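You operate a simulated robot arm through the tools that you are given. There is no shell and no other tool. Be economical: measure what you need, move in short steps, check, and stop when the job is done.

You run a simulated two-armed robot. Do the job below in one go: nothing can be reset, and whatever is moved stays where it is left.

## Task
Carry the hand sieve with both arms and set it on the middle shelf of the blue rack.
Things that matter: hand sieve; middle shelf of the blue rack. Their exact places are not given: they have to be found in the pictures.

Only the result counts: the job must be done as asked and must still hold three seconds after the hand-in. Knocking over, shifting, dropping, spilling or breaking anything else fails it.

## Robot
Two 7-joint arms with three-finger grippers on one trunk, on a base that drives. Base frame: it is fixed to the floor where the robot stands at the start and does not move with it; the origin is under the middle of the robot, x ahead of it, y to its left, z up; the surface under the hand at the start is at about z = 860. Units: mm, rad, N and s.
The left shoulder is at the start at [70, 146, 1212], the right one opposite. With the tool pointing down near the work surface each hand reaches from about 280 to 680 mm from the robot's upright axis, wherever it stands, measured 20 degrees to its own side. Places, roughly: middle shelf of the blue rack [100, 2900, 700]. Payload 2.2 kg a hand.
The tool frame of a hand sits at the grasp point between the pads (the TCP): z along the fingers, y along the line on which they close. The tips reach 28 mm beyond it. The gripper opens to 102 mm. The gripper's body begins 71 mm behind the TCP.
Orientation is that of the tool frame in the base frame, as [roll, pitch, yaw] about the fixed x, y, z axes, in that order (R = Rz(yaw) Ry(pitch) Rx(roll)). With the fingers straight down and closing along the base's y, the tool's x points along the base's -x, its y along +y and its z along -z.

## Interface
- The arms move only by the tool arm_command. It takes "left_steps", "right_steps" or both (then of equal length, played together; a hand with none holds still); each is a list of rows, each a list of 7 numbers: the turn, a rotation vector about the base's x, y, z in rad, then the shift along the base's x, y, z in mm, then the gripper command, from -1 (fully open) to 1 (shut), values between in proportion. In form: [[rx, ry, rz, dx, dy, dz, gripper], ...]. A call has 1 to 12 rows; each row shifts and turns the commanded pose from where the row before left it. Each row takes 0.2 s and may step no farther than 50 mm and 0.15 rad from the row before; otherwise, or with a gripper value out of range, the whole call is refused. Where a pose cannot be reached the arm comes as near as it can. A force on the tool above 40 N (or 10 N above the force at the start of the call, whichever is more), or a blocked arm, ends the call early, and 0.2 s more pass. The fingers move at their own pace and stop on an object; they squeeze with about 38 N. The grip force told is the motor's: it shows also when the fingers shut on nothing. Time passes only in rows, and 0.2 s behind the last, so rows that do not move let the fingers close. It gives the time, the measured TCP pose, the force on the tool (base axes), the opening and the grip force at its end, in the units of the frame above (readings bear some noise), with the torque about the TCP (base axes, N m) and any sound that the robot's microphone picked up, and new pictures: "views" is both (left out), scene, wrist or none (wrist: the cameras of the hands that moved).
- Cameras (640 x 400 px; columns grow to the right, rows downward): "scene" is now at [125.5, 4.6, 1438.2]; the picture's right is [-0.11, -0.99, 0.00], its down [-0.69, 0.07, -0.72] and it looks along [0.72, -0.08, -0.69] (base axes); focal length 270 px, centre (320, 200). "left" rides on the left gripper at [72, 38, -86] in its tool frame; the picture's right is [-0.47, 0.89, 0.00], its down [-0.60, -0.32, -0.73] and it looks along [-0.65, -0.34, 0.68] (tool axes); focal length 256 px, centre (320, 200). "right" rides on the right gripper at [69, 44, -86] in its tool frame; the picture's right is [-0.53, 0.84, 0.00], its down [-0.58, -0.37, -0.73] and it looks along [-0.62, -0.39, 0.68] (tool axes); focal length 256 px, centre (320, 200).
- move_column(by): slides the trunk up (or, below 0, down) by that many mm; the arms and the scene camera ride with it, the base frame stays. It gives what a move gives, with no picture.
- drive_base(legs): drives the robot by 1 to 6 legs, each [ahead, left, turn to the left] in mm, mm and rad, along the robot's own axes; the way and the turn of a leg run together, so that a leg with both is an arc; at most 1500 mm and 3.142 rad a leg. The arms and the cameras ride along, it lands a little off, and it stops where it bumps. It gives what a move gives, and a new picture of the scene camera.
- pan_tilt(pan, tilt): turns the head with the scene camera to pan (to the left, within 1.501 rad either way) and tilt (down, from -0.506 to 1.204), counted from straight ahead of the robot. It gives what a move gives, and a new picture of the scene camera.
- probe_pixels(camera, pixels): for up to 12 pixels [column, row] of the newest picture of that camera ("zoom" is the newest enlarged one), the place [x, y, z] in the base frame of the surface seen there, good to about 2 mm, but the place of the scene camera against the robot may be out by one fixed shift of up to 25 mm in any direction. It takes no simulated time.
- close_up(camera, box): a new picture of the part [left, top, right, bottom] of that camera's present view, enlarged. It takes no simulated time.
- close_job(): hands the job in; it is judged then, once.

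Work in short steps. Measure before you move; look again where a grasp or a placing could have gone wrong, and mend it. You have 80 turns and 260 pictures in all, those below and enlarged ones among them. Open the grippers and draw the arms clear of the work before you hand the job in, unless the task says otherwise; then end with one line.

The tools are called after "Request:" as name(argument=value, ...) on one line, values as JSON. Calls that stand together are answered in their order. arm_command: Moves the arms, as the interface text tells. Its arguments: {"type":"object","properties":{"left_steps":{"type":"array"},"right_steps":{"type":"array"},"views":{"type":"string","enum":["both","scene","wrist","none"]}},"required":[]} The other tools are called the same way: move_column (by) slides the trunk up or down; drive_base (legs) drives the base; pan_tilt (pan, tilt) turns the head that bears the scene camera; probe_pixels (camera, pixels) gives the place of the surface under pixels of a picture; close_up (camera, box) takes an enlarged picture of a part of a camera's view; close_job () hands the job in.

At the start:

```text
time_s: 0.0
left_tool_pos: [452.8, 146.7, 1158.0]
left_tcp_rot: [-3.139, -0.001, -3.141]
left_wrist_force: [-0.1, -0.2, -0.2]
left_moment: [0.0, 0.04, 0.02]
left_grip_width: 102.1
left_grip_force: 0.0
right_tool_pos: [484.5, -221.4, 1206.7]
right_tcp_rot: [3.14, -0.001, -3.14]
right_wrist_force: [-0.7, -0.2, -0.8]
right_moment: [0.03, 0.01, 0.0]
right_grip_width: 102.3
right_grip_force: 0.1
trunk travel left (down, up): [-750.0, 190.0]
robot x, y, heading: [0.1, 0.9, 0.001]
head pan, tilt: [-0.105, 0.763]
```

scene: 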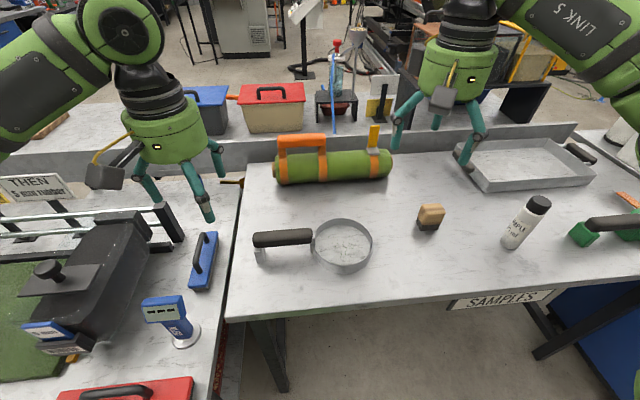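
right: 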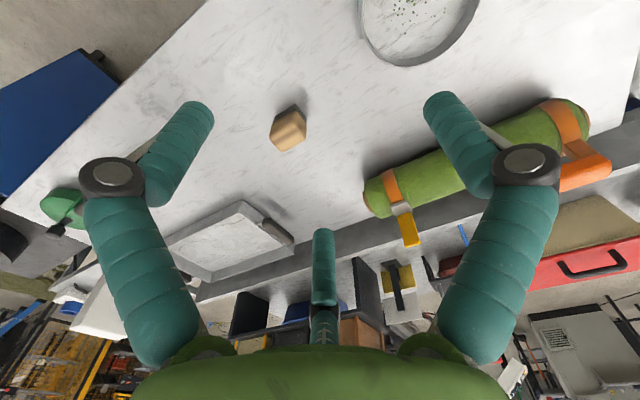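
left: 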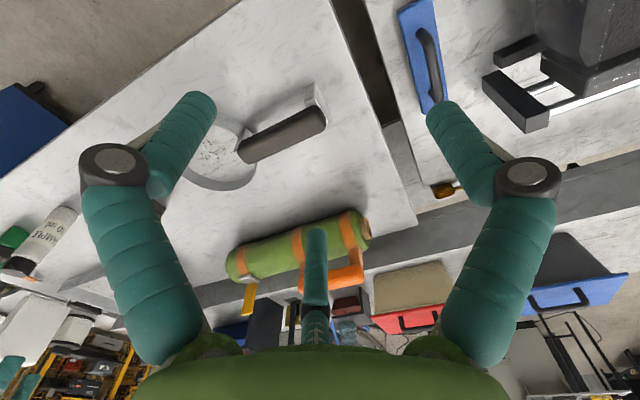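

The sieve lies at about pixel (345,243), its handle at (282,237). I enlarge it and probe its rim, handle and the table.

Request:
close_up(camera="scene", box=[240, 200, 400, 300])

Request:
probe_pixels(camera="scene", pixels=[[256, 237], [283, 234], [308, 235], [345, 222], [370, 240], [345, 270], [317, 240], [343, 245], [300, 270], [283, 247], [333, 268], [358, 267]])

```text
4.00 times, centred on (320, 250) of scene
```

zoom: 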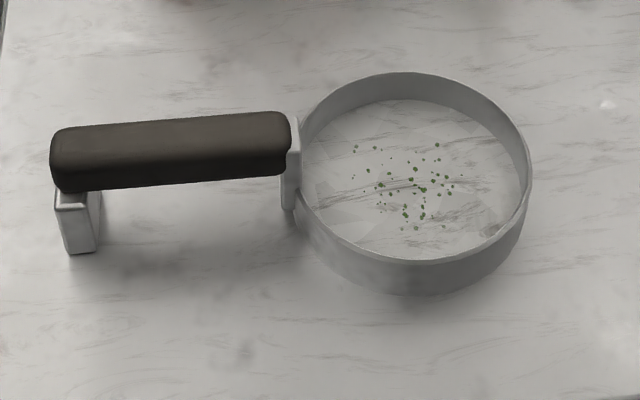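

```text
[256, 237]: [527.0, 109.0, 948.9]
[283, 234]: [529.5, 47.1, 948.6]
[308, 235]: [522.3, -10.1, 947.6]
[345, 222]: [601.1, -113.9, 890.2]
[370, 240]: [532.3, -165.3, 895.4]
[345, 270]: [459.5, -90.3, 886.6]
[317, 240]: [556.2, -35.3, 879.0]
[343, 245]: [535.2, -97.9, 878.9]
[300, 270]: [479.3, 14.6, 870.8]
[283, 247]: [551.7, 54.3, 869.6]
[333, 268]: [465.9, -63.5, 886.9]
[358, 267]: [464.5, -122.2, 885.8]
```

Table reads z≈870, the handle top ≈948, the rim ≈890. Now I look left to see the rack before planning grasps.

Request:
pan_tilt(pan=1.5, tilt=0.3)

Request:
probe_pixels(camera="zoom", pixels=[[70, 130], [70, 180], [170, 120], [170, 180], [270, 118], [270, 170], [290, 200], [85, 250], [528, 180], [415, 290], [410, 75], [420, 180]])

```text
time_s: 1.7
left_tool_pos: [453.5, 146.6, 1157.0]
left_tcp_rot: [-3.14, -0.002, 3.141]
left_wrist_force: [-0.5, 0.5, -0.6]
left_moment: [0.0, 0.01, -0.01]
left_grip_width: 101.8
left_grip_force: 0.1
right_tool_pos: [484.8, -222.1, 1206.2]
right_tcp_rot: [-3.142, -0.001, 3.141]
right_wrist_force: [-0.7, -0.3, 0.7]
right_moment: [-0.01, -0.02, -0.03]
right_grip_width: 102.1
right_grip_force: 0.0
trunk travel left (down, up): [-750.0, 190.0]
robot x, y, heading: [1.6, 1.3, 0.001]
head pan, tilt: [1.499, 0.3]
```

scene: 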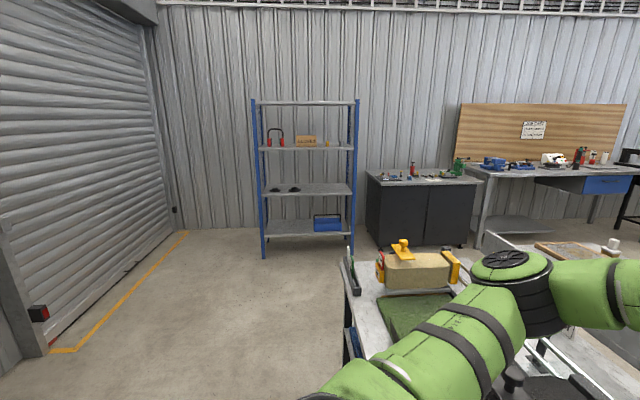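

```text
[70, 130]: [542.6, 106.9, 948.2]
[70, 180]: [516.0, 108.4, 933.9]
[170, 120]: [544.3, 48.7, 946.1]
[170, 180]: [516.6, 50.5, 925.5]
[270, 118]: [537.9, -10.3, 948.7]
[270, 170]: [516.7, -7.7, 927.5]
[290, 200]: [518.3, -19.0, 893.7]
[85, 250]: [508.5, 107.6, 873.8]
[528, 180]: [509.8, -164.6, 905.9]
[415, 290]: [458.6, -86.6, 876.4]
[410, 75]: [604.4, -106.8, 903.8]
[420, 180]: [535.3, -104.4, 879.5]
```

The blue rack is at (305,180), with shelves at rows 102, 148, 189 and 228. I probe it and enlarge.

Request:
close_up(camera="scene", box=[240, 90, 384, 270])

Request:
probe_pixels(camera="scene", pixels=[[305, 103], [305, 149], [305, 195], [305, 187], [270, 195], [345, 195], [320, 185], [305, 235], [276, 189], [294, 189], [256, 240], [354, 240]])

```text
2.22 times, centred on (312, 180) of scene
```

zoom: 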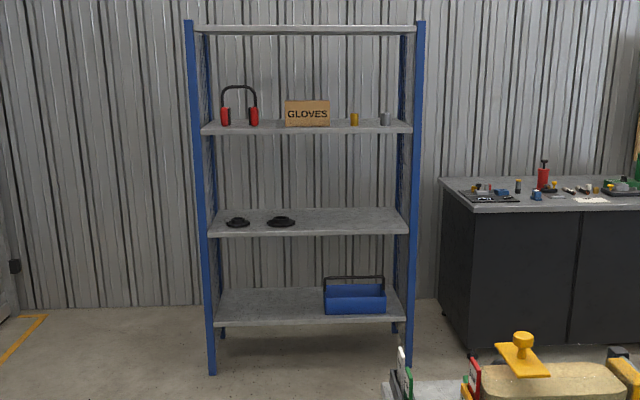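

```text
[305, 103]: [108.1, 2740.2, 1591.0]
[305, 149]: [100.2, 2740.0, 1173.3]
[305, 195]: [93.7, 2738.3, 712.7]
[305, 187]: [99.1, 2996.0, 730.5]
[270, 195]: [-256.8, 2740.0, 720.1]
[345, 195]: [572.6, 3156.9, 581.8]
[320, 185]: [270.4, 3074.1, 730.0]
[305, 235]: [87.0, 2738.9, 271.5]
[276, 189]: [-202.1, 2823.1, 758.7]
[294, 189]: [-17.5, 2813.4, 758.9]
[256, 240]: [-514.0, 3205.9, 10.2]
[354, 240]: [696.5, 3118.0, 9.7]
```

The target shelf is z≈730 (scene reading), front edge y≈2740, with free space at x≈50–400. Next I look at the floor on the left to plan the drive.

Request:
probe_pixels(camera="scene", pixels=[[335, 186], [260, 240], [349, 250], [346, 330], [348, 262], [50, 320], [170, 240], [375, 215], [350, 120], [325, 228], [345, 190], [250, 350]])

Request:
pan_tilt(pan=1.5, tilt=0.95)

```text
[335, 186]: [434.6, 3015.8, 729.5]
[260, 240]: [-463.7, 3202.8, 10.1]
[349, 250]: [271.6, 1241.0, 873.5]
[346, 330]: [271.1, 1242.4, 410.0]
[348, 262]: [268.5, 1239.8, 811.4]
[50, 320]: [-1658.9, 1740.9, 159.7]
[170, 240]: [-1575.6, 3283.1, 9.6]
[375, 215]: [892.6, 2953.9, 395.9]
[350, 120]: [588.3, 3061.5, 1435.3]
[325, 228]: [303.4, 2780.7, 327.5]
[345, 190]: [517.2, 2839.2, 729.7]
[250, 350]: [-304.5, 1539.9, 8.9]
```

```text
time_s: 2.7
left_tool_pos: [454.1, 147.3, 1156.3]
left_tcp_rot: [-3.138, 0.0, 3.14]
left_wrist_force: [0.0, 0.9, 0.7]
left_moment: [-0.01, 0.03, 0.02]
left_grip_width: 101.9
left_grip_force: 0.0
right_tool_pos: [484.1, -220.4, 1207.0]
right_tcp_rot: [3.141, 0.0, -3.14]
right_wrist_force: [-0.3, 0.2, -0.5]
right_moment: [0.03, -0.02, 0.03]
right_grip_width: 102.3
right_grip_force: 0.0
trunk travel left (down, up): [-750.0, 190.0]
robot x, y, heading: [2.1, -1.5, 0.003]
head pan, tilt: [1.499, 0.949]
```

scene: 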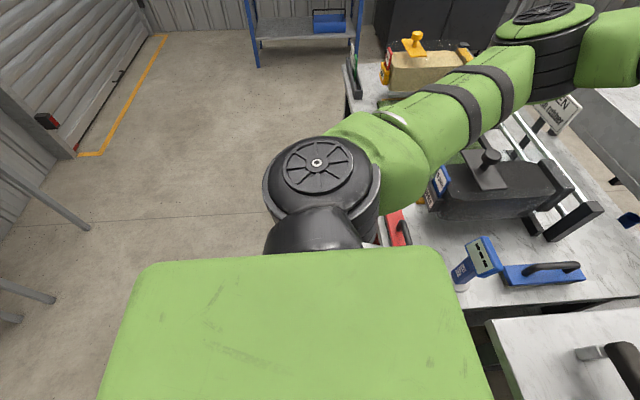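

Floor reads z≈9.5, so the scene camera reads about 9.5 mm high. I return the head and measure the sieve with the wrist cameras, which carry no such shift.

Request:
probe_pixels(camera="scene", pixels=[[60, 205], [30, 290], [10, 320], [80, 150], [350, 90], [393, 235]])

Request:
close_up(camera="left", box=[160, 60, 352, 210])

Request:
probe_pixels(camera="left", pixels=[[245, 147], [283, 130], [318, 116], [283, 145], [322, 92], [240, 118], [212, 189], [243, 175], [230, 155], [360, 190], [250, 135], [300, 118]])

Request:
pan_tilt(pan=0.0, tilt=0.85)

```text
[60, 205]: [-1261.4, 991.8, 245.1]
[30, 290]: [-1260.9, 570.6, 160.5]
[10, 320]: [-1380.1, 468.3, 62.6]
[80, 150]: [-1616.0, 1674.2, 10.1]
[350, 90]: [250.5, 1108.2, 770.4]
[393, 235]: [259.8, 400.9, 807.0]
```

```text
2.67 times, centred on (256, 135) of left
```

zoom: 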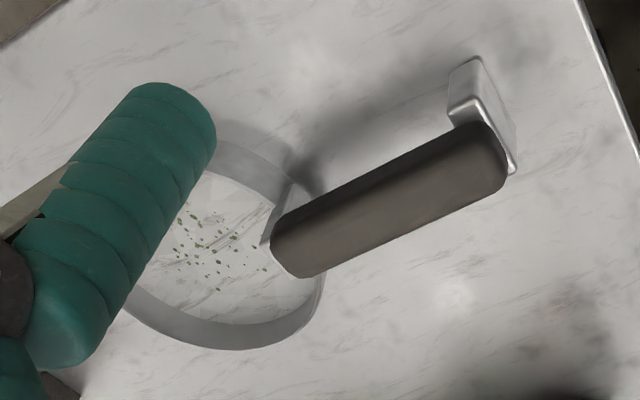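

```text
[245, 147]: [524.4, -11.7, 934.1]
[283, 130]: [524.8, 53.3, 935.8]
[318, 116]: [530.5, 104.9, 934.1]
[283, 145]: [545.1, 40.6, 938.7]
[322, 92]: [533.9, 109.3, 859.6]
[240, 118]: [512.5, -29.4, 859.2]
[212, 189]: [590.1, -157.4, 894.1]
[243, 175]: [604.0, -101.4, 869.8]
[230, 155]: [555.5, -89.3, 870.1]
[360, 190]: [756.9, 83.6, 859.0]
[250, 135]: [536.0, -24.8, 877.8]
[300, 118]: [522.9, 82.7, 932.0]
```

```text
time_s: 4.3
left_tool_pos: [454.0, 146.4, 1157.9]
left_tcp_rot: [-3.138, 0.0, 3.14]
left_wrist_force: [-0.5, -0.3, 0.2]
left_moment: [-0.01, 0.01, 0.0]
left_grip_width: 102.0
left_grip_force: 0.0
right_tool_pos: [484.3, -223.0, 1205.9]
right_tcp_rot: [-3.141, 0.0, -3.14]
right_wrist_force: [-0.1, 0.6, -0.1]
right_moment: [-0.01, -0.04, -0.01]
right_grip_width: 102.0
right_grip_force: 0.1
trunk travel left (down, up): [-750.0, 190.0]
robot x, y, heading: [0.6, 2.0, -0.002]
head pan, tilt: [0.0, 0.85]
```

scene: 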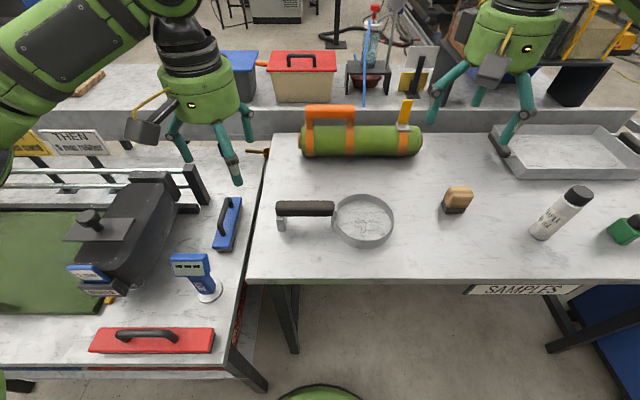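

Before grasping I check the gripper's shape near (205,120) and the sieve in close-up.

Request:
close_up(camera="scene", box=[110, 60, 270, 200])

Request:
close_up(camera="scene", box=[265, 185, 409, 275])

Request:
probe_pixels(camera="left", pixels=[[318, 240], [318, 290], [190, 105], [160, 170], [445, 115], [480, 170], [110, 160], [530, 175]])

```text
2.86 times, centred on (190, 130) of scene
```

zoom: 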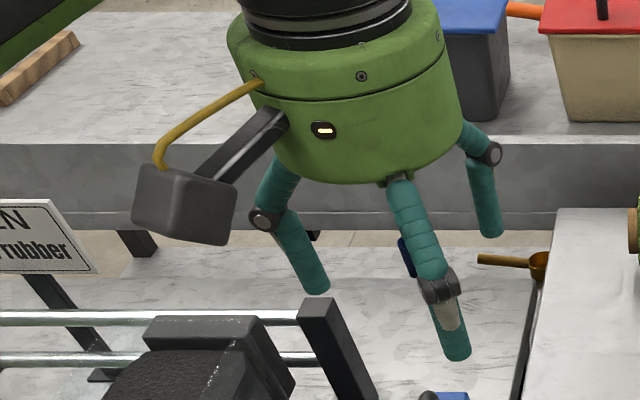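

```text
4.44 times, centred on (337, 230) of scene
```

zoom: 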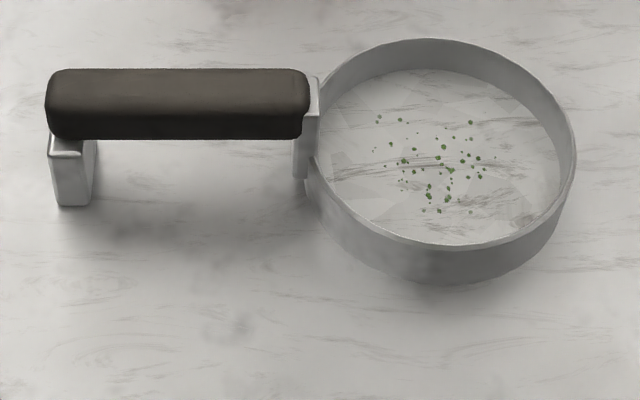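

```text
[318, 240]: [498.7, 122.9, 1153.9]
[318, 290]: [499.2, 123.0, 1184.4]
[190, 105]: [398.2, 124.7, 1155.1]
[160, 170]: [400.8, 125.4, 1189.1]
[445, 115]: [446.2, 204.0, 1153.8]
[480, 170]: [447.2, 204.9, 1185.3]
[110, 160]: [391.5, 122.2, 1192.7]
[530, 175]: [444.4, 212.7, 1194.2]
```

The pictures show three fingers, whereas the text says two: probes give fingers at (398,123), (499,123) and (446,205) round the TCP. I half-close, then shut the left gripper in the air and watch how they move.

Request:
arm_command(left_steps=[[0, 0, 0, 0, 0, 0, 0.2], [0, 0, 0, 0, 0, 0, 0.2]], views="wrist")

Request:
arm_command(left_steps=[[0, 0, 0, 0, 0, 0, 1], [0, 0, 0, 0, 0, 0, 1]], views="both")

```text
time_s: 4.9
left_tool_pos: [453.8, 145.9, 1157.8]
left_tcp_rot: [-3.141, 0.001, 3.141]
left_wrist_force: [-0.4, -0.4, -0.2]
left_moment: [0.01, -0.04, -0.01]
left_grip_width: 40.7
left_grip_force: 0.0
right_tool_pos: [485.1, -222.4, 1206.4]
right_tcp_rot: [-3.142, -0.001, -3.142]
right_wrist_force: [-0.1, -1.0, -0.2]
right_moment: [-0.02, -0.04, 0.04]
right_grip_width: 101.8
right_grip_force: 0.0
trunk travel left (down, up): [-750.0, 190.0]
robot x, y, heading: [1.9, 2.6, 0.003]
head pan, tilt: [0.0, 0.85]
```

left: 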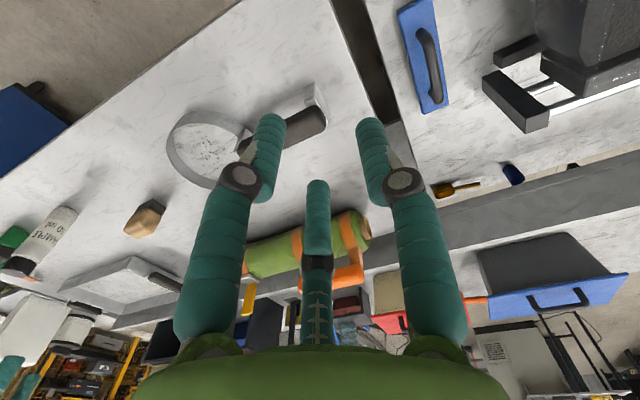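

```text
time_s: 5.5
left_tool_pos: [453.7, 146.1, 1157.4]
left_tcp_rot: [-3.141, 0.001, 3.141]
left_wrist_force: [-0.1, 0.5, 0.1]
left_moment: [0.03, -0.01, 0.04]
left_grip_width: 2.2
left_grip_force: 31.3
right_tool_pos: [484.2, -223.0, 1206.6]
right_tcp_rot: [-3.141, -0.001, 3.141]
right_wrist_force: [0.0, -0.1, 0.4]
right_moment: [0.02, 0.02, -0.02]
right_grip_width: 102.0
right_grip_force: 0.2
trunk travel left (down, up): [-750.0, 190.0]
robot x, y, heading: [-1.4, -0.3, 0.0]
head pan, tilt: [0.0, 0.85]
```

scene: 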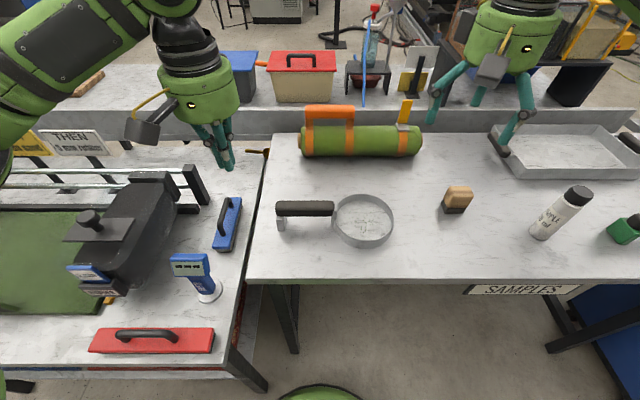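
left: 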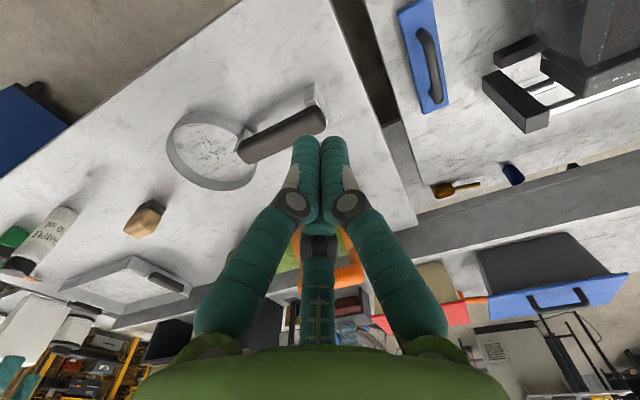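

The visual fingers close to the centre (3 around the TCP), so I'll choose grasps that suit either shape. The ring is now clear in the left view at (210,150); I enlarge it and measure.

Request:
close_up(camera="left", box=[150, 80, 342, 200])

```text
3.33 times, centred on (246, 140) of left
```

zoom: 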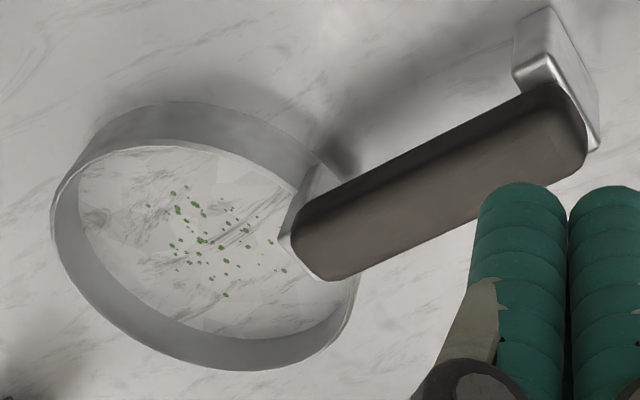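

I probe rim and handle edge points in this enlargement.

Request:
probe_pixels(camera="zoom", pixels=[[150, 143], [55, 205], [62, 250], [120, 335], [200, 368], [280, 365], [340, 325], [230, 155], [200, 240], [90, 160], [57, 225], [160, 360]])

Request:
probe_pixels(camera="zoom", pixels=[[420, 142], [430, 180], [440, 225], [300, 255], [325, 275], [580, 140], [575, 100], [555, 60], [525, 85], [285, 240], [315, 180], [420, 155]])

```text
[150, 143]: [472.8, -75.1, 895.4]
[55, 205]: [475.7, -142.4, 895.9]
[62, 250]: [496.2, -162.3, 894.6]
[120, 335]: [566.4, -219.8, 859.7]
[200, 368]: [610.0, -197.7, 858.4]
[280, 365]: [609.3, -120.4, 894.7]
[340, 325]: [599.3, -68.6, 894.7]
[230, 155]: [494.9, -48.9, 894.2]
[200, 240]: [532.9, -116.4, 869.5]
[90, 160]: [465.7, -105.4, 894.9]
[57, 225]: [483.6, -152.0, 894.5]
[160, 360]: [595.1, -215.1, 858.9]
```

```text
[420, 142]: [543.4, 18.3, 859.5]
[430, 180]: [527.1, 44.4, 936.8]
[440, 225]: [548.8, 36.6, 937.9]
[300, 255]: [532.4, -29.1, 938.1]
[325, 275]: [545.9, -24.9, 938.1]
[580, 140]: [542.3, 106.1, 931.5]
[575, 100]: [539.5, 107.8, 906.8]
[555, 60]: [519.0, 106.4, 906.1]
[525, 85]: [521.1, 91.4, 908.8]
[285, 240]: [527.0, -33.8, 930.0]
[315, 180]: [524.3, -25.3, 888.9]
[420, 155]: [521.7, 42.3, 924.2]
```

Ring centre ≈(538,-104), R≈72, rim top z 895, mesh z 870; handle along y from -25 to 107, x 521–550, top 938. Now I gauge the wrist length from the scene picture to see if it fits under the upper shelf.

Request:
probe_pixels(camera="scene", pixels=[[200, 90], [195, 68], [187, 40], [180, 20], [165, 5], [150, 15], [100, 40], [40, 60], [515, 40], [520, 8], [135, 125], [225, 165]])

Request:
pan_tilt(pan=0.6, tilt=0.3)

```text
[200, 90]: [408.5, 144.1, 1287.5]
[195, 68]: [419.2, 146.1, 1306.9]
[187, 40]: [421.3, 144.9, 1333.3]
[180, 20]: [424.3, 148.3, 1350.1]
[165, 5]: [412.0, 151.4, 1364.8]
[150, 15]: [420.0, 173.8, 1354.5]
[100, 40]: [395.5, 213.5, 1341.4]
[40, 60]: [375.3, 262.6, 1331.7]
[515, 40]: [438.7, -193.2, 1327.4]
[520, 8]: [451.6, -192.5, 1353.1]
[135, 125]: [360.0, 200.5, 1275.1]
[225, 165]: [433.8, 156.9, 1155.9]
```

```text
time_s: 6.5
left_tool_pos: [454.0, 147.6, 1156.8]
left_tcp_rot: [-3.139, 0.001, -3.14]
left_wrist_force: [0.1, -0.1, -0.6]
left_moment: [-0.01, -0.02, -0.02]
left_grip_width: 2.1
left_grip_force: 31.5
right_tool_pos: [484.3, -222.3, 1206.0]
right_tcp_rot: [-3.141, 0.001, 3.141]
right_wrist_force: [0.3, -0.1, -0.8]
right_moment: [-0.02, 0.0, -0.01]
right_grip_width: 102.2
right_grip_force: 0.0
trunk travel left (down, up): [-750.0, 190.0]
robot x, y, heading: [-2.3, -0.2, -0.002]
head pan, tilt: [0.6, 0.3]
```

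scene: 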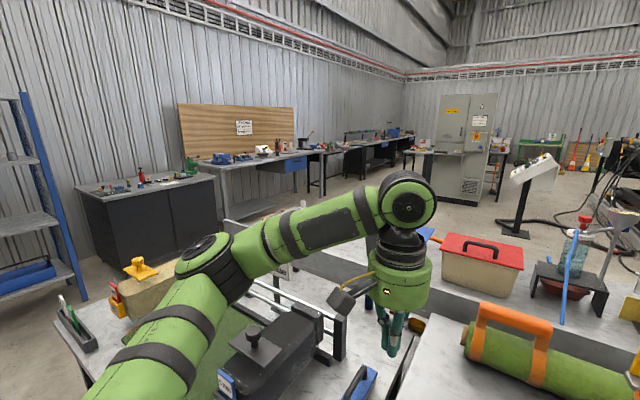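

I probe the wrist joint at (405,207), its top, and the elbow at (210,265).

Request:
probe_pixels(camera="scene", pixels=[[405, 175], [407, 207], [405, 230], [404, 255], [320, 215], [270, 240], [205, 245], [190, 290], [120, 360]])

```text
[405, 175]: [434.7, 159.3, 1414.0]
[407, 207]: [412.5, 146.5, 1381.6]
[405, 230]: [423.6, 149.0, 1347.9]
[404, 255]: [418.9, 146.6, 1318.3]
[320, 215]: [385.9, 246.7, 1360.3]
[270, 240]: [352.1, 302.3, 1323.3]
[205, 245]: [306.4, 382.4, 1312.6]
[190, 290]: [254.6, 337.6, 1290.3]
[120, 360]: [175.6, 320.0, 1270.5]
```

The wrist joint is only ~215 mm above the TCP (top ~250), so tools pointing straight down fit below the upper shelf (gap ~420). I open the left gripper, turn it by -90° above the handle, and bring the right hand above the ring's right rim.

Request:
arm_command(left_steps=[[0, 0, -0.1428, 7.3, -9.2, -9, -1], [0, 0, -0.1428, 7.3, -9.2, -9, -1], [0, 0, -0.1428, 7.3, -9.2, -9, -1], [0, 0, -0.1428, 7.3, -9.2, -9, -1], [0, 0, -0.1428, 7.3, -9.2, -9, -1], [0, 0, -0.1428, 7.3, -9.2, -9, -1], [0, 0, -0.1428, 7.3, -9.2, -9, -1], [0, 0, -0.1428, 7.3, -9.2, -9, -1], [0, 0, -0.1428, 7.3, -9.2, -9, -1], [0, 0, -0.1428, 7.3, -9.2, -9, -1], [0, 0, -0.1428, 7.3, -9.2, -9, -1]], right_steps=[[0, 0, 0, 4.9, 4.1, -18.7, -1], [0, 0, 0, 4.9, 4.1, -18.7, -1], [0, 0, 0, 4.9, 4.1, -18.7, -1], [0, 0, 0, 4.9, 4.1, -18.7, -1], [0, 0, 0, 4.9, 4.1, -18.7, -1], [0, 0, 0, 4.9, 4.1, -18.7, -1], [0, 0, 0, 4.9, 4.1, -18.7, -1], [0, 0, 0, 4.9, 4.1, -18.7, -1], [0, 0, 0, 4.9, 4.1, -18.7, -1], [0, 0, 0, 4.9, 4.1, -18.7, -1], [0, 0, 0, 4.9, 4.1, -18.7, -1]], views="wrist")

Request:
pan_tilt(pan=0.0, tilt=0.85)

```text
time_s: 8.9
left_tool_pos: [535.6, 45.8, 1059.3]
left_tcp_rot: [-3.139, 0.0, 1.568]
left_wrist_force: [-0.2, -0.3, 0.4]
left_moment: [-0.03, 0.02, 0.0]
left_grip_width: 101.8
left_grip_force: 0.0
right_tool_pos: [539.6, -176.2, 1000.0]
right_tcp_rot: [3.141, 0.0, 3.141]
right_wrist_force: [0.7, 0.5, 0.2]
right_moment: [-0.01, 0.02, 0.01]
right_grip_width: 102.0
right_grip_force: 0.1
trunk travel left (down, up): [-750.0, 190.0]
robot x, y, heading: [-0.2, 3.1, -0.001]
head pan, tilt: [0.6, 0.3]
```

right: 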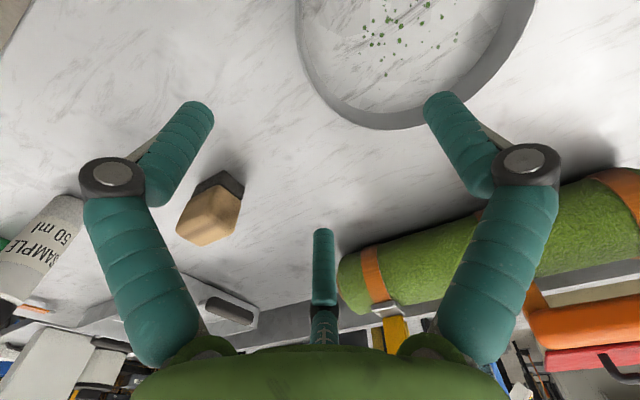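
left: 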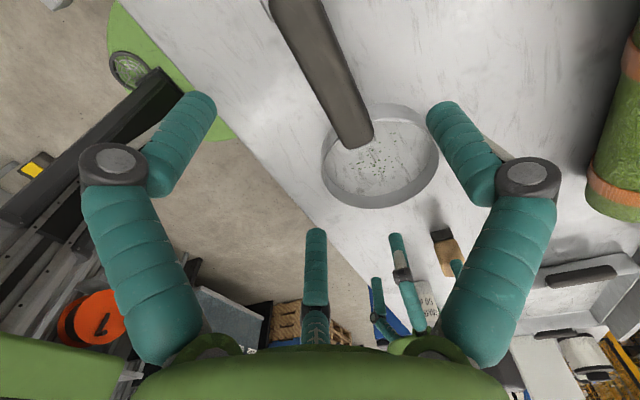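

```text
time_s: 9.9
left_tool_pos: [535.2, 45.0, 1060.1]
left_tcp_rot: [-3.141, 0.001, 1.573]
left_wrist_force: [-0.4, 0.3, 0.1]
left_moment: [0.0, 0.0, 0.02]
left_grip_width: 101.9
left_grip_force: 0.0
right_tool_pos: [538.8, -175.9, 1001.8]
right_tcp_rot: [3.141, 0.0, -3.141]
right_wrist_force: [0.6, -0.9, -0.7]
right_moment: [-0.03, 0.03, -0.04]
right_grip_width: 101.7
right_grip_force: 0.0
trunk travel left (down, up): [-750.0, 190.0]
robot x, y, heading: [-1.2, 1.8, 0.0]
head pan, tilt: [0.0, 0.85]
```

scene: 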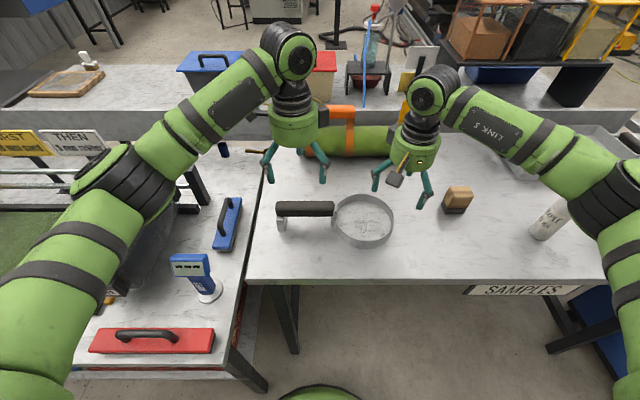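

Both hands are above their targets; the brush block at (212,215) in the right view is close to the right hand, so I check its place and the rim's under the fingers.

Request:
probe_pixels(camera="right", pixels=[[215, 185], [205, 225], [185, 225], [240, 195], [240, 225], [335, 105], [375, 130], [430, 118], [300, 40]])

Request:
probe_pixels(camera="left", pixels=[[315, 40], [300, 60], [340, 60], [330, 100], [322, 165], [380, 205], [437, 165], [345, 140], [370, 135], [275, 20], [320, 20]])

```text
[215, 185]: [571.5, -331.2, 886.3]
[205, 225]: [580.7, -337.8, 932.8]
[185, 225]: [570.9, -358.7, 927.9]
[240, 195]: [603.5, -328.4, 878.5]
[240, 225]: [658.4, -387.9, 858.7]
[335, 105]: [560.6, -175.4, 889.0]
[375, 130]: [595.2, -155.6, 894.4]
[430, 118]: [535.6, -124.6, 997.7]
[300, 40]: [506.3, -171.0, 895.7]
```

```text
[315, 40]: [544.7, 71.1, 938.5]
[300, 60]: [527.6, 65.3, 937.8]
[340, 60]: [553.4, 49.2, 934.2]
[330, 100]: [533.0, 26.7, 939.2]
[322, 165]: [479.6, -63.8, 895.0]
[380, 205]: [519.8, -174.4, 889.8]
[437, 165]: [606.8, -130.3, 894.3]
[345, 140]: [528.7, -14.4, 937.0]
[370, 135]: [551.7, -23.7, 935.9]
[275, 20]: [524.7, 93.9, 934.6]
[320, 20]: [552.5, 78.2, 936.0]
```

The block is well clear (y<-325). Handle centre x≈538, rim right wall y≈-177: both hands are aligned, so I descend to left z≈923 and right z≈903.

Request:
arm_command(left_steps=[[0, 0, 0, 0.5, 0, -34, -1], [0, 0, 0, 0.5, 0, -34, -1], [0, 0, 0, 0, 0, -34, -1], [0, 0, 0, 0, 0, -20, -1], [0, 0, 0, 0, 0, -15, -1]], right_steps=[[0, 0, 0, 0, 0, -25, -1], [0, 0, 0, 0, 0, -25, -1], [0, 0, 0, 0, 0, -20, -1], [0, 0, 0, 0, 0, -15, -1], [0, 0, 0, 0, 0, -13, -1]], views="both")

```text
time_s: 11.1
left_tool_pos: [536.3, 46.2, 921.1]
left_tcp_rot: [-3.139, -0.002, 1.57]
left_wrist_force: [-0.3, -1.5, -0.1]
left_moment: [0.02, -0.03, 0.01]
left_grip_width: 102.1
left_grip_force: 0.2
right_tool_pos: [537.8, -177.8, 901.7]
right_tcp_rot: [-3.141, 0.0, 3.14]
right_wrist_force: [0.0, 0.0, -0.1]
right_moment: [0.02, 0.01, 0.0]
right_grip_width: 102.0
right_grip_force: 0.1
trunk travel left (down, up): [-750.0, 190.0]
robot x, y, heading: [-0.8, 3.7, -0.003]
head pan, tilt: [0.0, 0.85]
```

scene: 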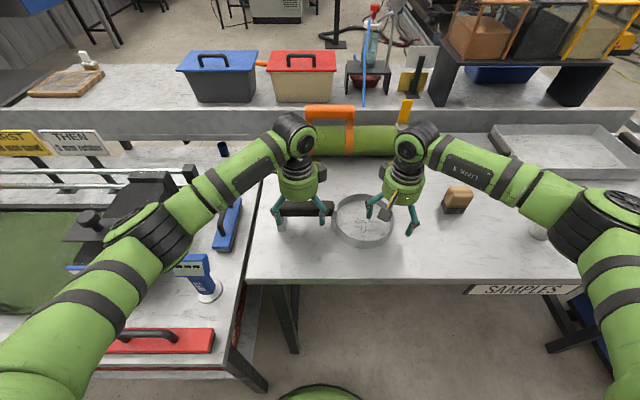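
right: 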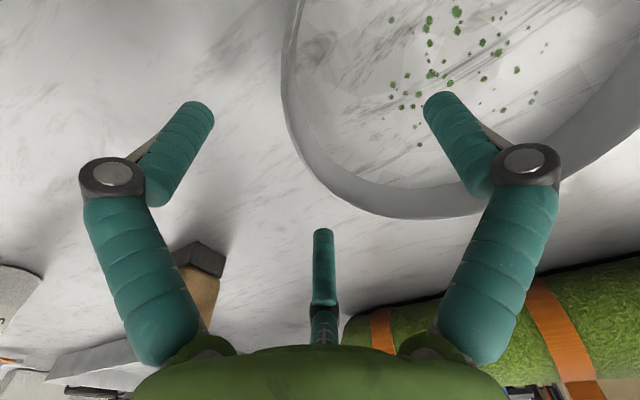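
left: 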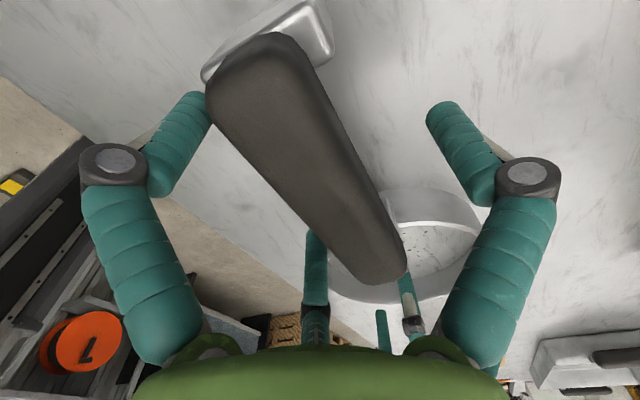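

The handle lies between the left fingers and the rim between the right ones. I close both.

Request:
arm_command(left_steps=[[0, 0, 0, 0, 0, 0, 1], [0, 0, 0, 0, 0, 0, 1], [0, 0, 0, 0, 0, 0, 1], [0, 0, 0, 0, 0, 0, 1]], right_steps=[[0, 0, 0, 0, 0, 0, -1], [0, 0, 0, 0, 0, 0, 1], [0, 0, 0, 0, 0, 0, 1], [0, 0, 0, 0, 0, 0, 1]], views="both")

```text
time_s: 12.1
left_tool_pos: [535.9, 46.0, 921.7]
left_tcp_rot: [3.137, -0.005, 1.575]
left_wrist_force: [3.2, 17.3, 13.0]
left_moment: [-0.67, 0.22, 0.58]
left_grip_width: 48.5
left_grip_force: 38.0
right_tool_pos: [537.2, -181.4, 903.2]
right_tcp_rot: [-3.135, -0.001, 3.139]
right_wrist_force: [0.1, -22.8, 0.8]
right_moment: [-0.2, 0.32, 0.19]
right_grip_width: 7.4
right_grip_force: 36.0
trunk travel left (down, up): [-750.0, 190.0]
robot x, y, heading: [3.5, 1.2, -0.0]
head pan, tilt: [0.0, 0.85]
```

scene: 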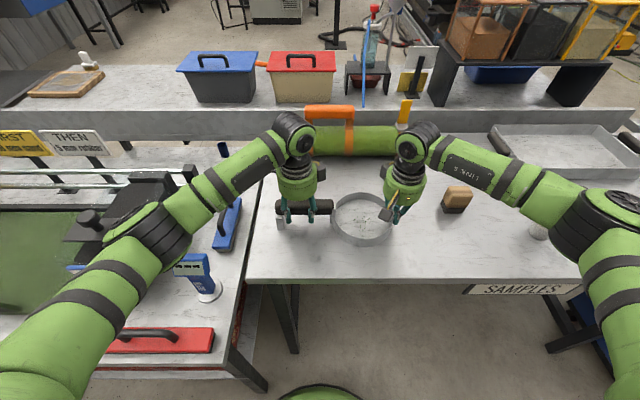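
right: 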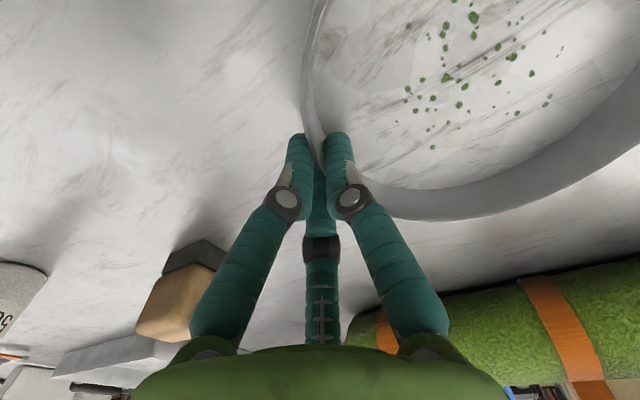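
left: 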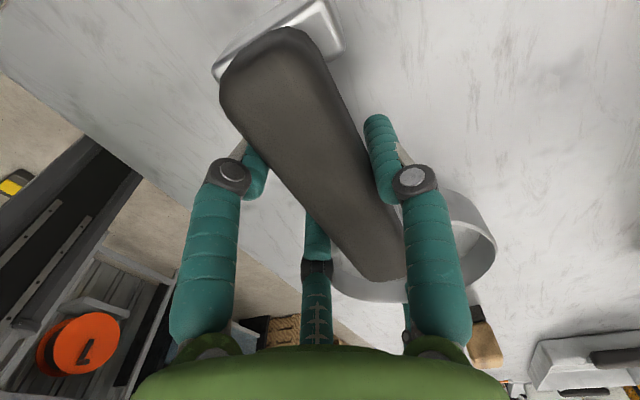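

Both grip (left 48.5 mm on the handle, right 7.4 mm on the rim), but the right hand is strained about 4 mm along -y (-23 N). I relax the right command by -4 mm before lifting.

Request:
arm_command(left_steps=[[0, 0, 0, 0, 0, 0, 1], [0, 0, 0, 0, 0, 0, 1]], right_steps=[[0, 0, 0, 0, -3.5, 0, 1], [0, 0, 0, 0, 0, 0, 1]], views="none")

```text
time_s: 12.7
left_tool_pos: [535.8, 46.9, 920.7]
left_tcp_rot: [3.137, -0.007, 1.576]
left_wrist_force: [6.9, 17.8, 16.2]
left_moment: [0.7, 0.08, 0.54]
left_grip_width: 48.5
left_grip_force: 38.1
right_tool_pos: [535.5, -182.8, 903.9]
right_tcp_rot: [-3.139, 0.0, 3.139]
right_wrist_force: [-2.2, -19.3, 1.1]
right_moment: [-0.19, 0.09, 0.08]
right_grip_width: 7.2
right_grip_force: 35.3
trunk travel left (down, up): [-750.0, 190.0]
robot x, y, heading: [-0.0, 0.6, 0.001]
head pan, tilt: [0.0, 0.85]
```

Still about 18 N of compression between the hands; I give 3 mm more and lift a little.

Request:
arm_command(left_steps=[[0, 0, 0, 0, 0, 0, 1], [0, 0, 0, 0, 0, 5, 1], [0, 0, 0, 0, 0, 10, 1], [0, 0, 0, 0, 0, 0, 1]], right_steps=[[0, 0, 0, 0, -4, 0, 1], [0, 0, 0, 0, 0, 5, 1], [0, 0, 0, 0, 0, 10, 1], [0, 0, 0, 0, 0, 0, 1]], views="both")

```text
time_s: 13.7
left_tool_pos: [536.2, 45.6, 935.1]
left_tcp_rot: [-3.142, -0.004, 1.575]
left_wrist_force: [8.3, 7.7, -4.7]
left_moment: [0.85, -0.35, 1.83]
left_grip_width: 48.8
left_grip_force: 38.2
right_tool_pos: [538.2, -183.9, 917.9]
right_tcp_rot: [3.14, 0.0, -3.138]
right_wrist_force: [-8.8, -6.9, 2.2]
right_moment: [-0.1, 0.27, 0.24]
right_grip_width: 7.1
right_grip_force: 34.8
trunk travel left (down, up): [-750.0, 190.0]
robot x, y, heading: [0.6, 1.4, 0.001]
head pan, tilt: [0.0, 0.85]
```

scene: 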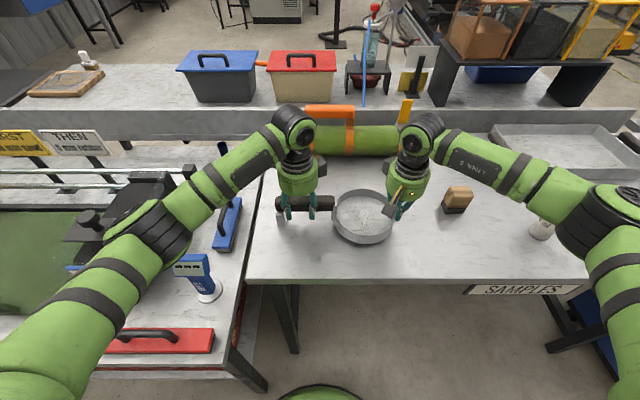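
right: 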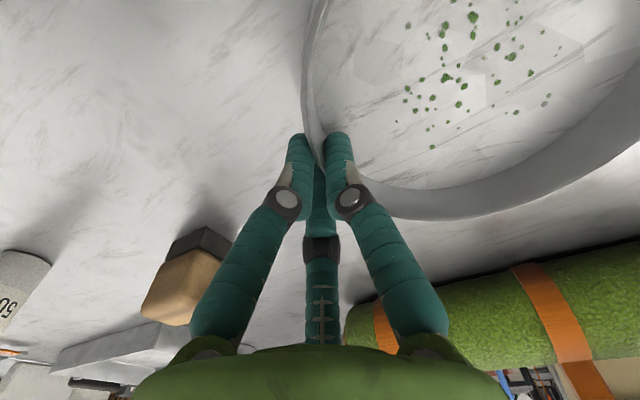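
left: 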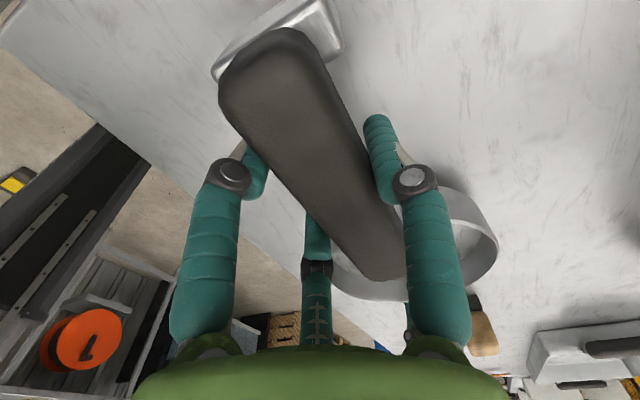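

Lifted 14 mm level, forces small. I raise both arms rigidly with the trunk by 150 mm.

Request:
move_column(by=150)

Request:
pan_tilt(pan=-1.4, tilt=0.6)

```text
time_s: 15.4
left_tool_pos: [536.0, 45.7, 1085.8]
left_tcp_rot: [-3.14, 0.002, 1.571]
left_wrist_force: [7.9, 0.8, -6.0]
left_moment: [0.73, -0.11, 1.56]
left_grip_width: 48.8
left_grip_force: 38.5
right_tool_pos: [539.3, -185.7, 1066.2]
right_tcp_rot: [3.142, -0.001, -3.141]
right_wrist_force: [-7.7, -0.7, 3.8]
right_moment: [0.23, -0.02, 0.23]
right_grip_width: 7.0
right_grip_force: 35.6
trunk travel left (down, up): [-900.0, 40.0]
robot x, y, heading: [0.0, 0.5, -0.0]
head pan, tilt: [0.0, 0.85]
```

```text
time_s: 17.0
left_tool_pos: [536.3, 46.2, 1085.0]
left_tcp_rot: [-3.141, -0.001, 1.571]
left_wrist_force: [6.2, -2.4, -2.2]
left_moment: [-0.21, -0.41, 1.2]
left_grip_width: 48.6
left_grip_force: 37.7
right_tool_pos: [539.0, -185.1, 1067.1]
right_tcp_rot: [-3.141, -0.001, -3.14]
right_wrist_force: [-6.0, 2.7, -0.6]
right_moment: [0.31, 0.29, 0.23]
right_grip_width: 7.1
right_grip_force: 34.8
trunk travel left (down, up): [-900.0, 40.0]
robot x, y, heading: [2.8, -1.1, 0.003]
head pan, tilt: [-1.4, 0.6]
```

scene: 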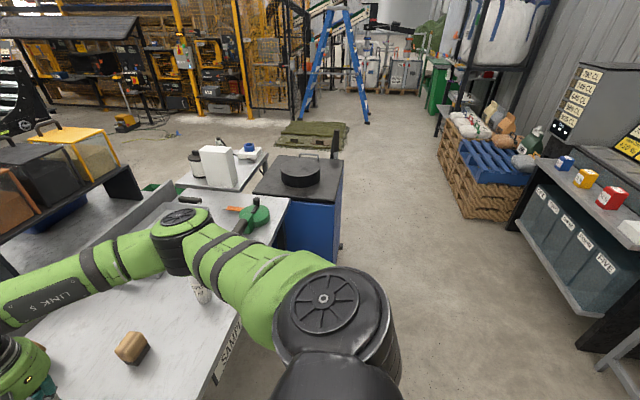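

To my right there is a bin rack on the rear side (560,250) and a blue cart. I probe their places to choose how far to back off.

Request:
probe_pixels(camera="scene", pixels=[[515, 230], [580, 320], [620, 370], [600, 330], [460, 190], [340, 240], [545, 200], [635, 240], [250, 330], [400, 300]])

```text
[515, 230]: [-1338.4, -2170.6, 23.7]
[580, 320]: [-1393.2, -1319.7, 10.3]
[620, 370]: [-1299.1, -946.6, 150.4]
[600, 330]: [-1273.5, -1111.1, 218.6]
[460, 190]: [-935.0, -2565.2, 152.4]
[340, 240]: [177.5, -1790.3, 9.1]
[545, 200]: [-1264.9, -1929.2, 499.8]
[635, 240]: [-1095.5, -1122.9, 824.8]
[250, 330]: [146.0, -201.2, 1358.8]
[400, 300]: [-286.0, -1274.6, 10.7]
```

Everything behind is at x<-1100. I back up 500 mm, then turn left 90° on the spot.

Request:
drive_base(legs=[[-500, 0, 0]])

Request:
pan_tilt(pan=0.3, tilt=0.6)

```text
time_s: 19.9
left_tool_pos: [42.5, 42.9, 1084.7]
left_tcp_rot: [-3.139, 0.0, 1.564]
left_wrist_force: [6.5, -6.0, -4.2]
left_moment: [-0.17, -0.3, 1.36]
left_grip_width: 48.7
left_grip_force: 37.2
right_tool_pos: [43.6, -187.4, 1067.1]
right_tcp_rot: [3.14, -0.002, 3.134]
right_wrist_force: [-5.9, 6.1, 0.1]
right_moment: [0.3, 0.28, 0.18]
right_grip_width: 7.2
right_grip_force: 35.2
trunk travel left (down, up): [-900.0, 40.0]
robot x, y, heading: [-496.0, 3.7, -0.006]
head pan, tilt: [-1.4, 0.6]
```

scene: 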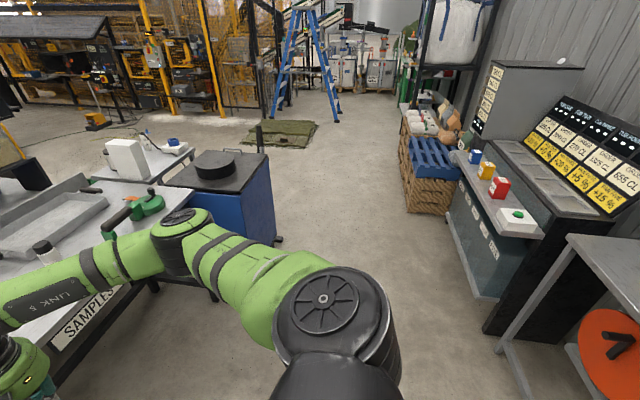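

```text
time_s: 21.6
left_tool_pos: [40.8, 42.9, 1085.5]
left_tcp_rot: [-3.141, 0.0, 1.566]
left_wrist_force: [5.6, -1.6, -3.9]
left_moment: [0.19, -0.25, 1.09]
left_grip_width: 48.5
left_grip_force: 37.5
right_tool_pos: [41.7, -186.1, 1067.4]
right_tcp_rot: [3.14, -0.001, 3.135]
right_wrist_force: [-5.7, 1.1, -0.2]
right_moment: [0.19, 0.18, 0.2]
right_grip_width: 7.2
right_grip_force: 35.1
trunk travel left (down, up): [-900.0, 40.0]
robot x, y, heading: [-496.4, 0.5, -0.01]
head pan, tilt: [0.3, 0.6]
```

scene: 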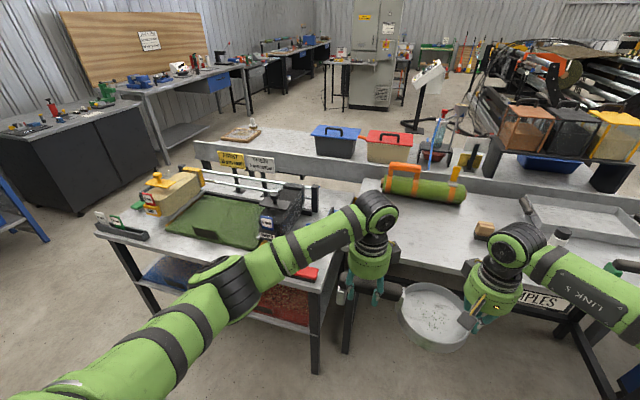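

Sieve is held level and all is clear ahead. I turn left to face the rack.

Request:
drive_base(legs=[[0, 0, 0.8], [0, 0, 0.78]])

Request:
pan_tilt(pan=-0.2, tilt=0.35)

```text
time_s: 26.2
left_tool_pos: [-544.6, 536.9, 1085.6]
left_tcp_rot: [3.141, 0.001, -3.132]
left_wrist_force: [1.3, 7.5, -3.6]
left_moment: [0.4, -0.09, 1.44]
left_grip_width: 48.6
left_grip_force: 37.6
right_tool_pos: [-315.4, 543.6, 1066.7]
right_tcp_rot: [3.139, -0.002, -1.56]
right_wrist_force: [-0.8, -7.0, -0.3]
right_moment: [-0.27, 0.17, 0.26]
right_grip_width: 7.0
right_grip_force: 35.4
trunk travel left (down, up): [-900.0, 40.0]
robot x, y, heading: [-498.6, 1.5, 1.582]
head pan, tilt: [0.3, 0.6]
```

scene: 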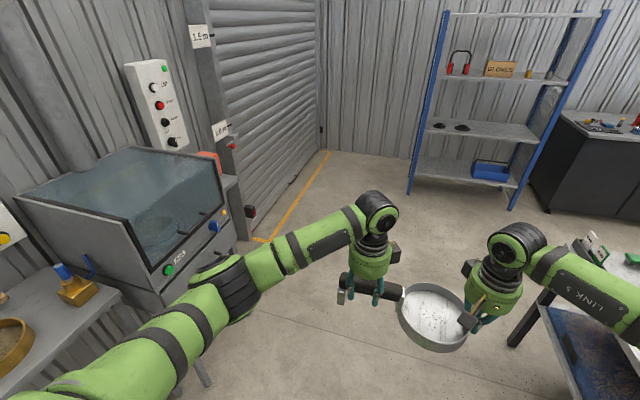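

```text
time_s: 27.1
left_tool_pos: [-545.6, 537.4, 1086.3]
left_tcp_rot: [3.141, 0.0, -3.129]
left_wrist_force: [0.5, 5.3, -3.1]
left_moment: [0.15, 0.11, 0.88]
left_grip_width: 48.3
left_grip_force: 37.9
right_tool_pos: [-315.8, 541.4, 1067.9]
right_tcp_rot: [3.14, -0.002, -1.561]
right_wrist_force: [-0.7, -4.4, 0.0]
right_moment: [-0.06, 0.2, 0.18]
right_grip_width: 7.1
right_grip_force: 35.6
trunk travel left (down, up): [-900.0, 40.0]
robot x, y, heading: [-493.0, 3.7, 1.58]
head pan, tilt: [-0.201, 0.351]
```

scene: 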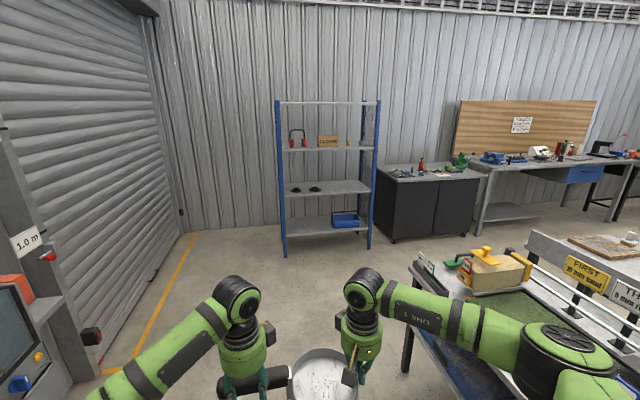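

Facing the rack now, path straight ahead is clear. I drive 1850 mm forward past the bench end (y≈1242), then right by 690 mm.

Request:
drive_base(legs=[[1200, 0, -0.009], [650, 0, 0], [0, -690, 0]])

Request:
pan_tilt(pan=0.0, tilt=0.6)

```text
time_s: 39.8
left_tool_pos: [146.1, 2387.1, 1085.5]
left_tcp_rot: [3.141, 0.002, 3.142]
left_wrist_force: [1.0, 5.5, -2.3]
left_moment: [0.24, -0.1, 1.16]
left_grip_width: 48.4
left_grip_force: 37.9
right_tool_pos: [376.5, 2388.9, 1069.2]
right_tcp_rot: [3.141, 0.001, -1.575]
right_wrist_force: [-0.5, -5.7, -0.5]
right_moment: [-0.17, 0.17, 0.2]
right_grip_width: 7.2
right_grip_force: 35.3
trunk travel left (down, up): [-900.0, 40.0]
robot x, y, heading: [192.5, 1849.4, 1.57]
head pan, tilt: [-0.201, 0.351]
```

scene: 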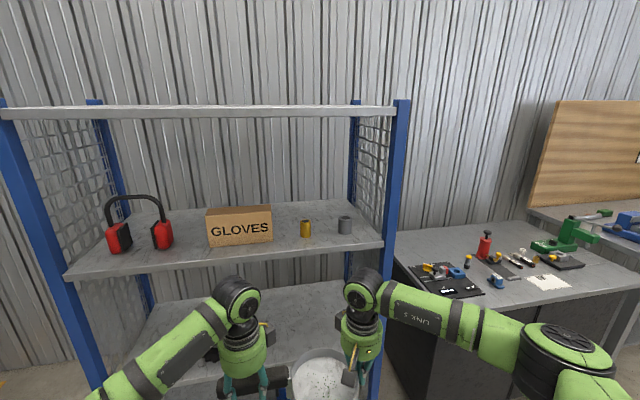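

```text
time_s: 40.6
left_tool_pos: [146.8, 2388.1, 1086.1]
left_tcp_rot: [-3.14, -0.001, 3.139]
left_wrist_force: [0.1, 2.4, -2.5]
left_moment: [0.02, 0.04, 0.56]
left_grip_width: 48.6
left_grip_force: 37.6
right_tool_pos: [376.6, 2388.7, 1067.4]
right_tcp_rot: [3.139, 0.0, -1.574]
right_wrist_force: [-0.5, -2.2, 0.4]
right_moment: [0.04, 0.25, 0.19]
right_grip_width: 7.1
right_grip_force: 34.8
trunk travel left (down, up): [-900.0, 40.0]
robot x, y, heading: [191.5, 1852.2, 1.563]
head pan, tilt: [0.0, 0.6]
```

scene: 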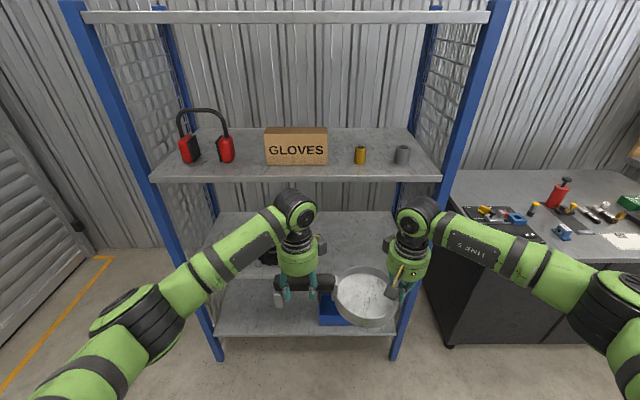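

In front of the rack. I measure the posts, the upper shelf edge, the middle shelf and discs from here.

Request:
probe_pixels(camera="scene", pixels=[[295, 172], [295, 178], [440, 172], [455, 160], [435, 230], [165, 240], [350, 230], [335, 250], [268, 255], [400, 215], [630, 285], [590, 300]])

Request:
close_up(camera="scene", box=[180, 180, 460, 355])

```text
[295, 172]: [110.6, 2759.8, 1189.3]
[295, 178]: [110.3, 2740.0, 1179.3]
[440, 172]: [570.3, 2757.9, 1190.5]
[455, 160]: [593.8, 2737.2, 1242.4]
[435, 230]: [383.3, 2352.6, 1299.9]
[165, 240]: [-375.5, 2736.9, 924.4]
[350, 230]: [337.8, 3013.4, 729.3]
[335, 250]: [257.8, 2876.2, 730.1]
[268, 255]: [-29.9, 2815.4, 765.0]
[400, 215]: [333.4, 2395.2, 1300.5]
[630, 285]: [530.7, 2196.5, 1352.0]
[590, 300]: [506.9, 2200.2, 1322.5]
```

```text
2.29 times, centred on (320, 268) of scene
```

zoom: 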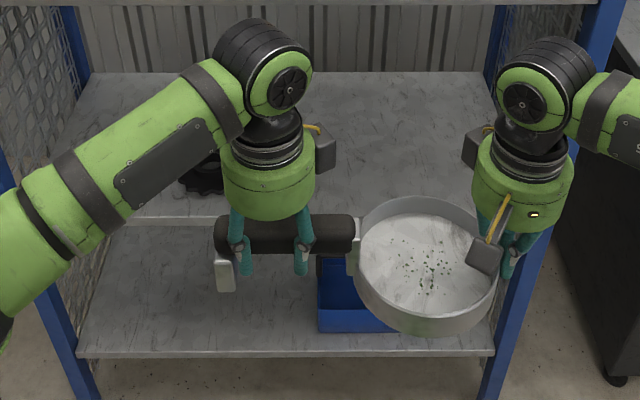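

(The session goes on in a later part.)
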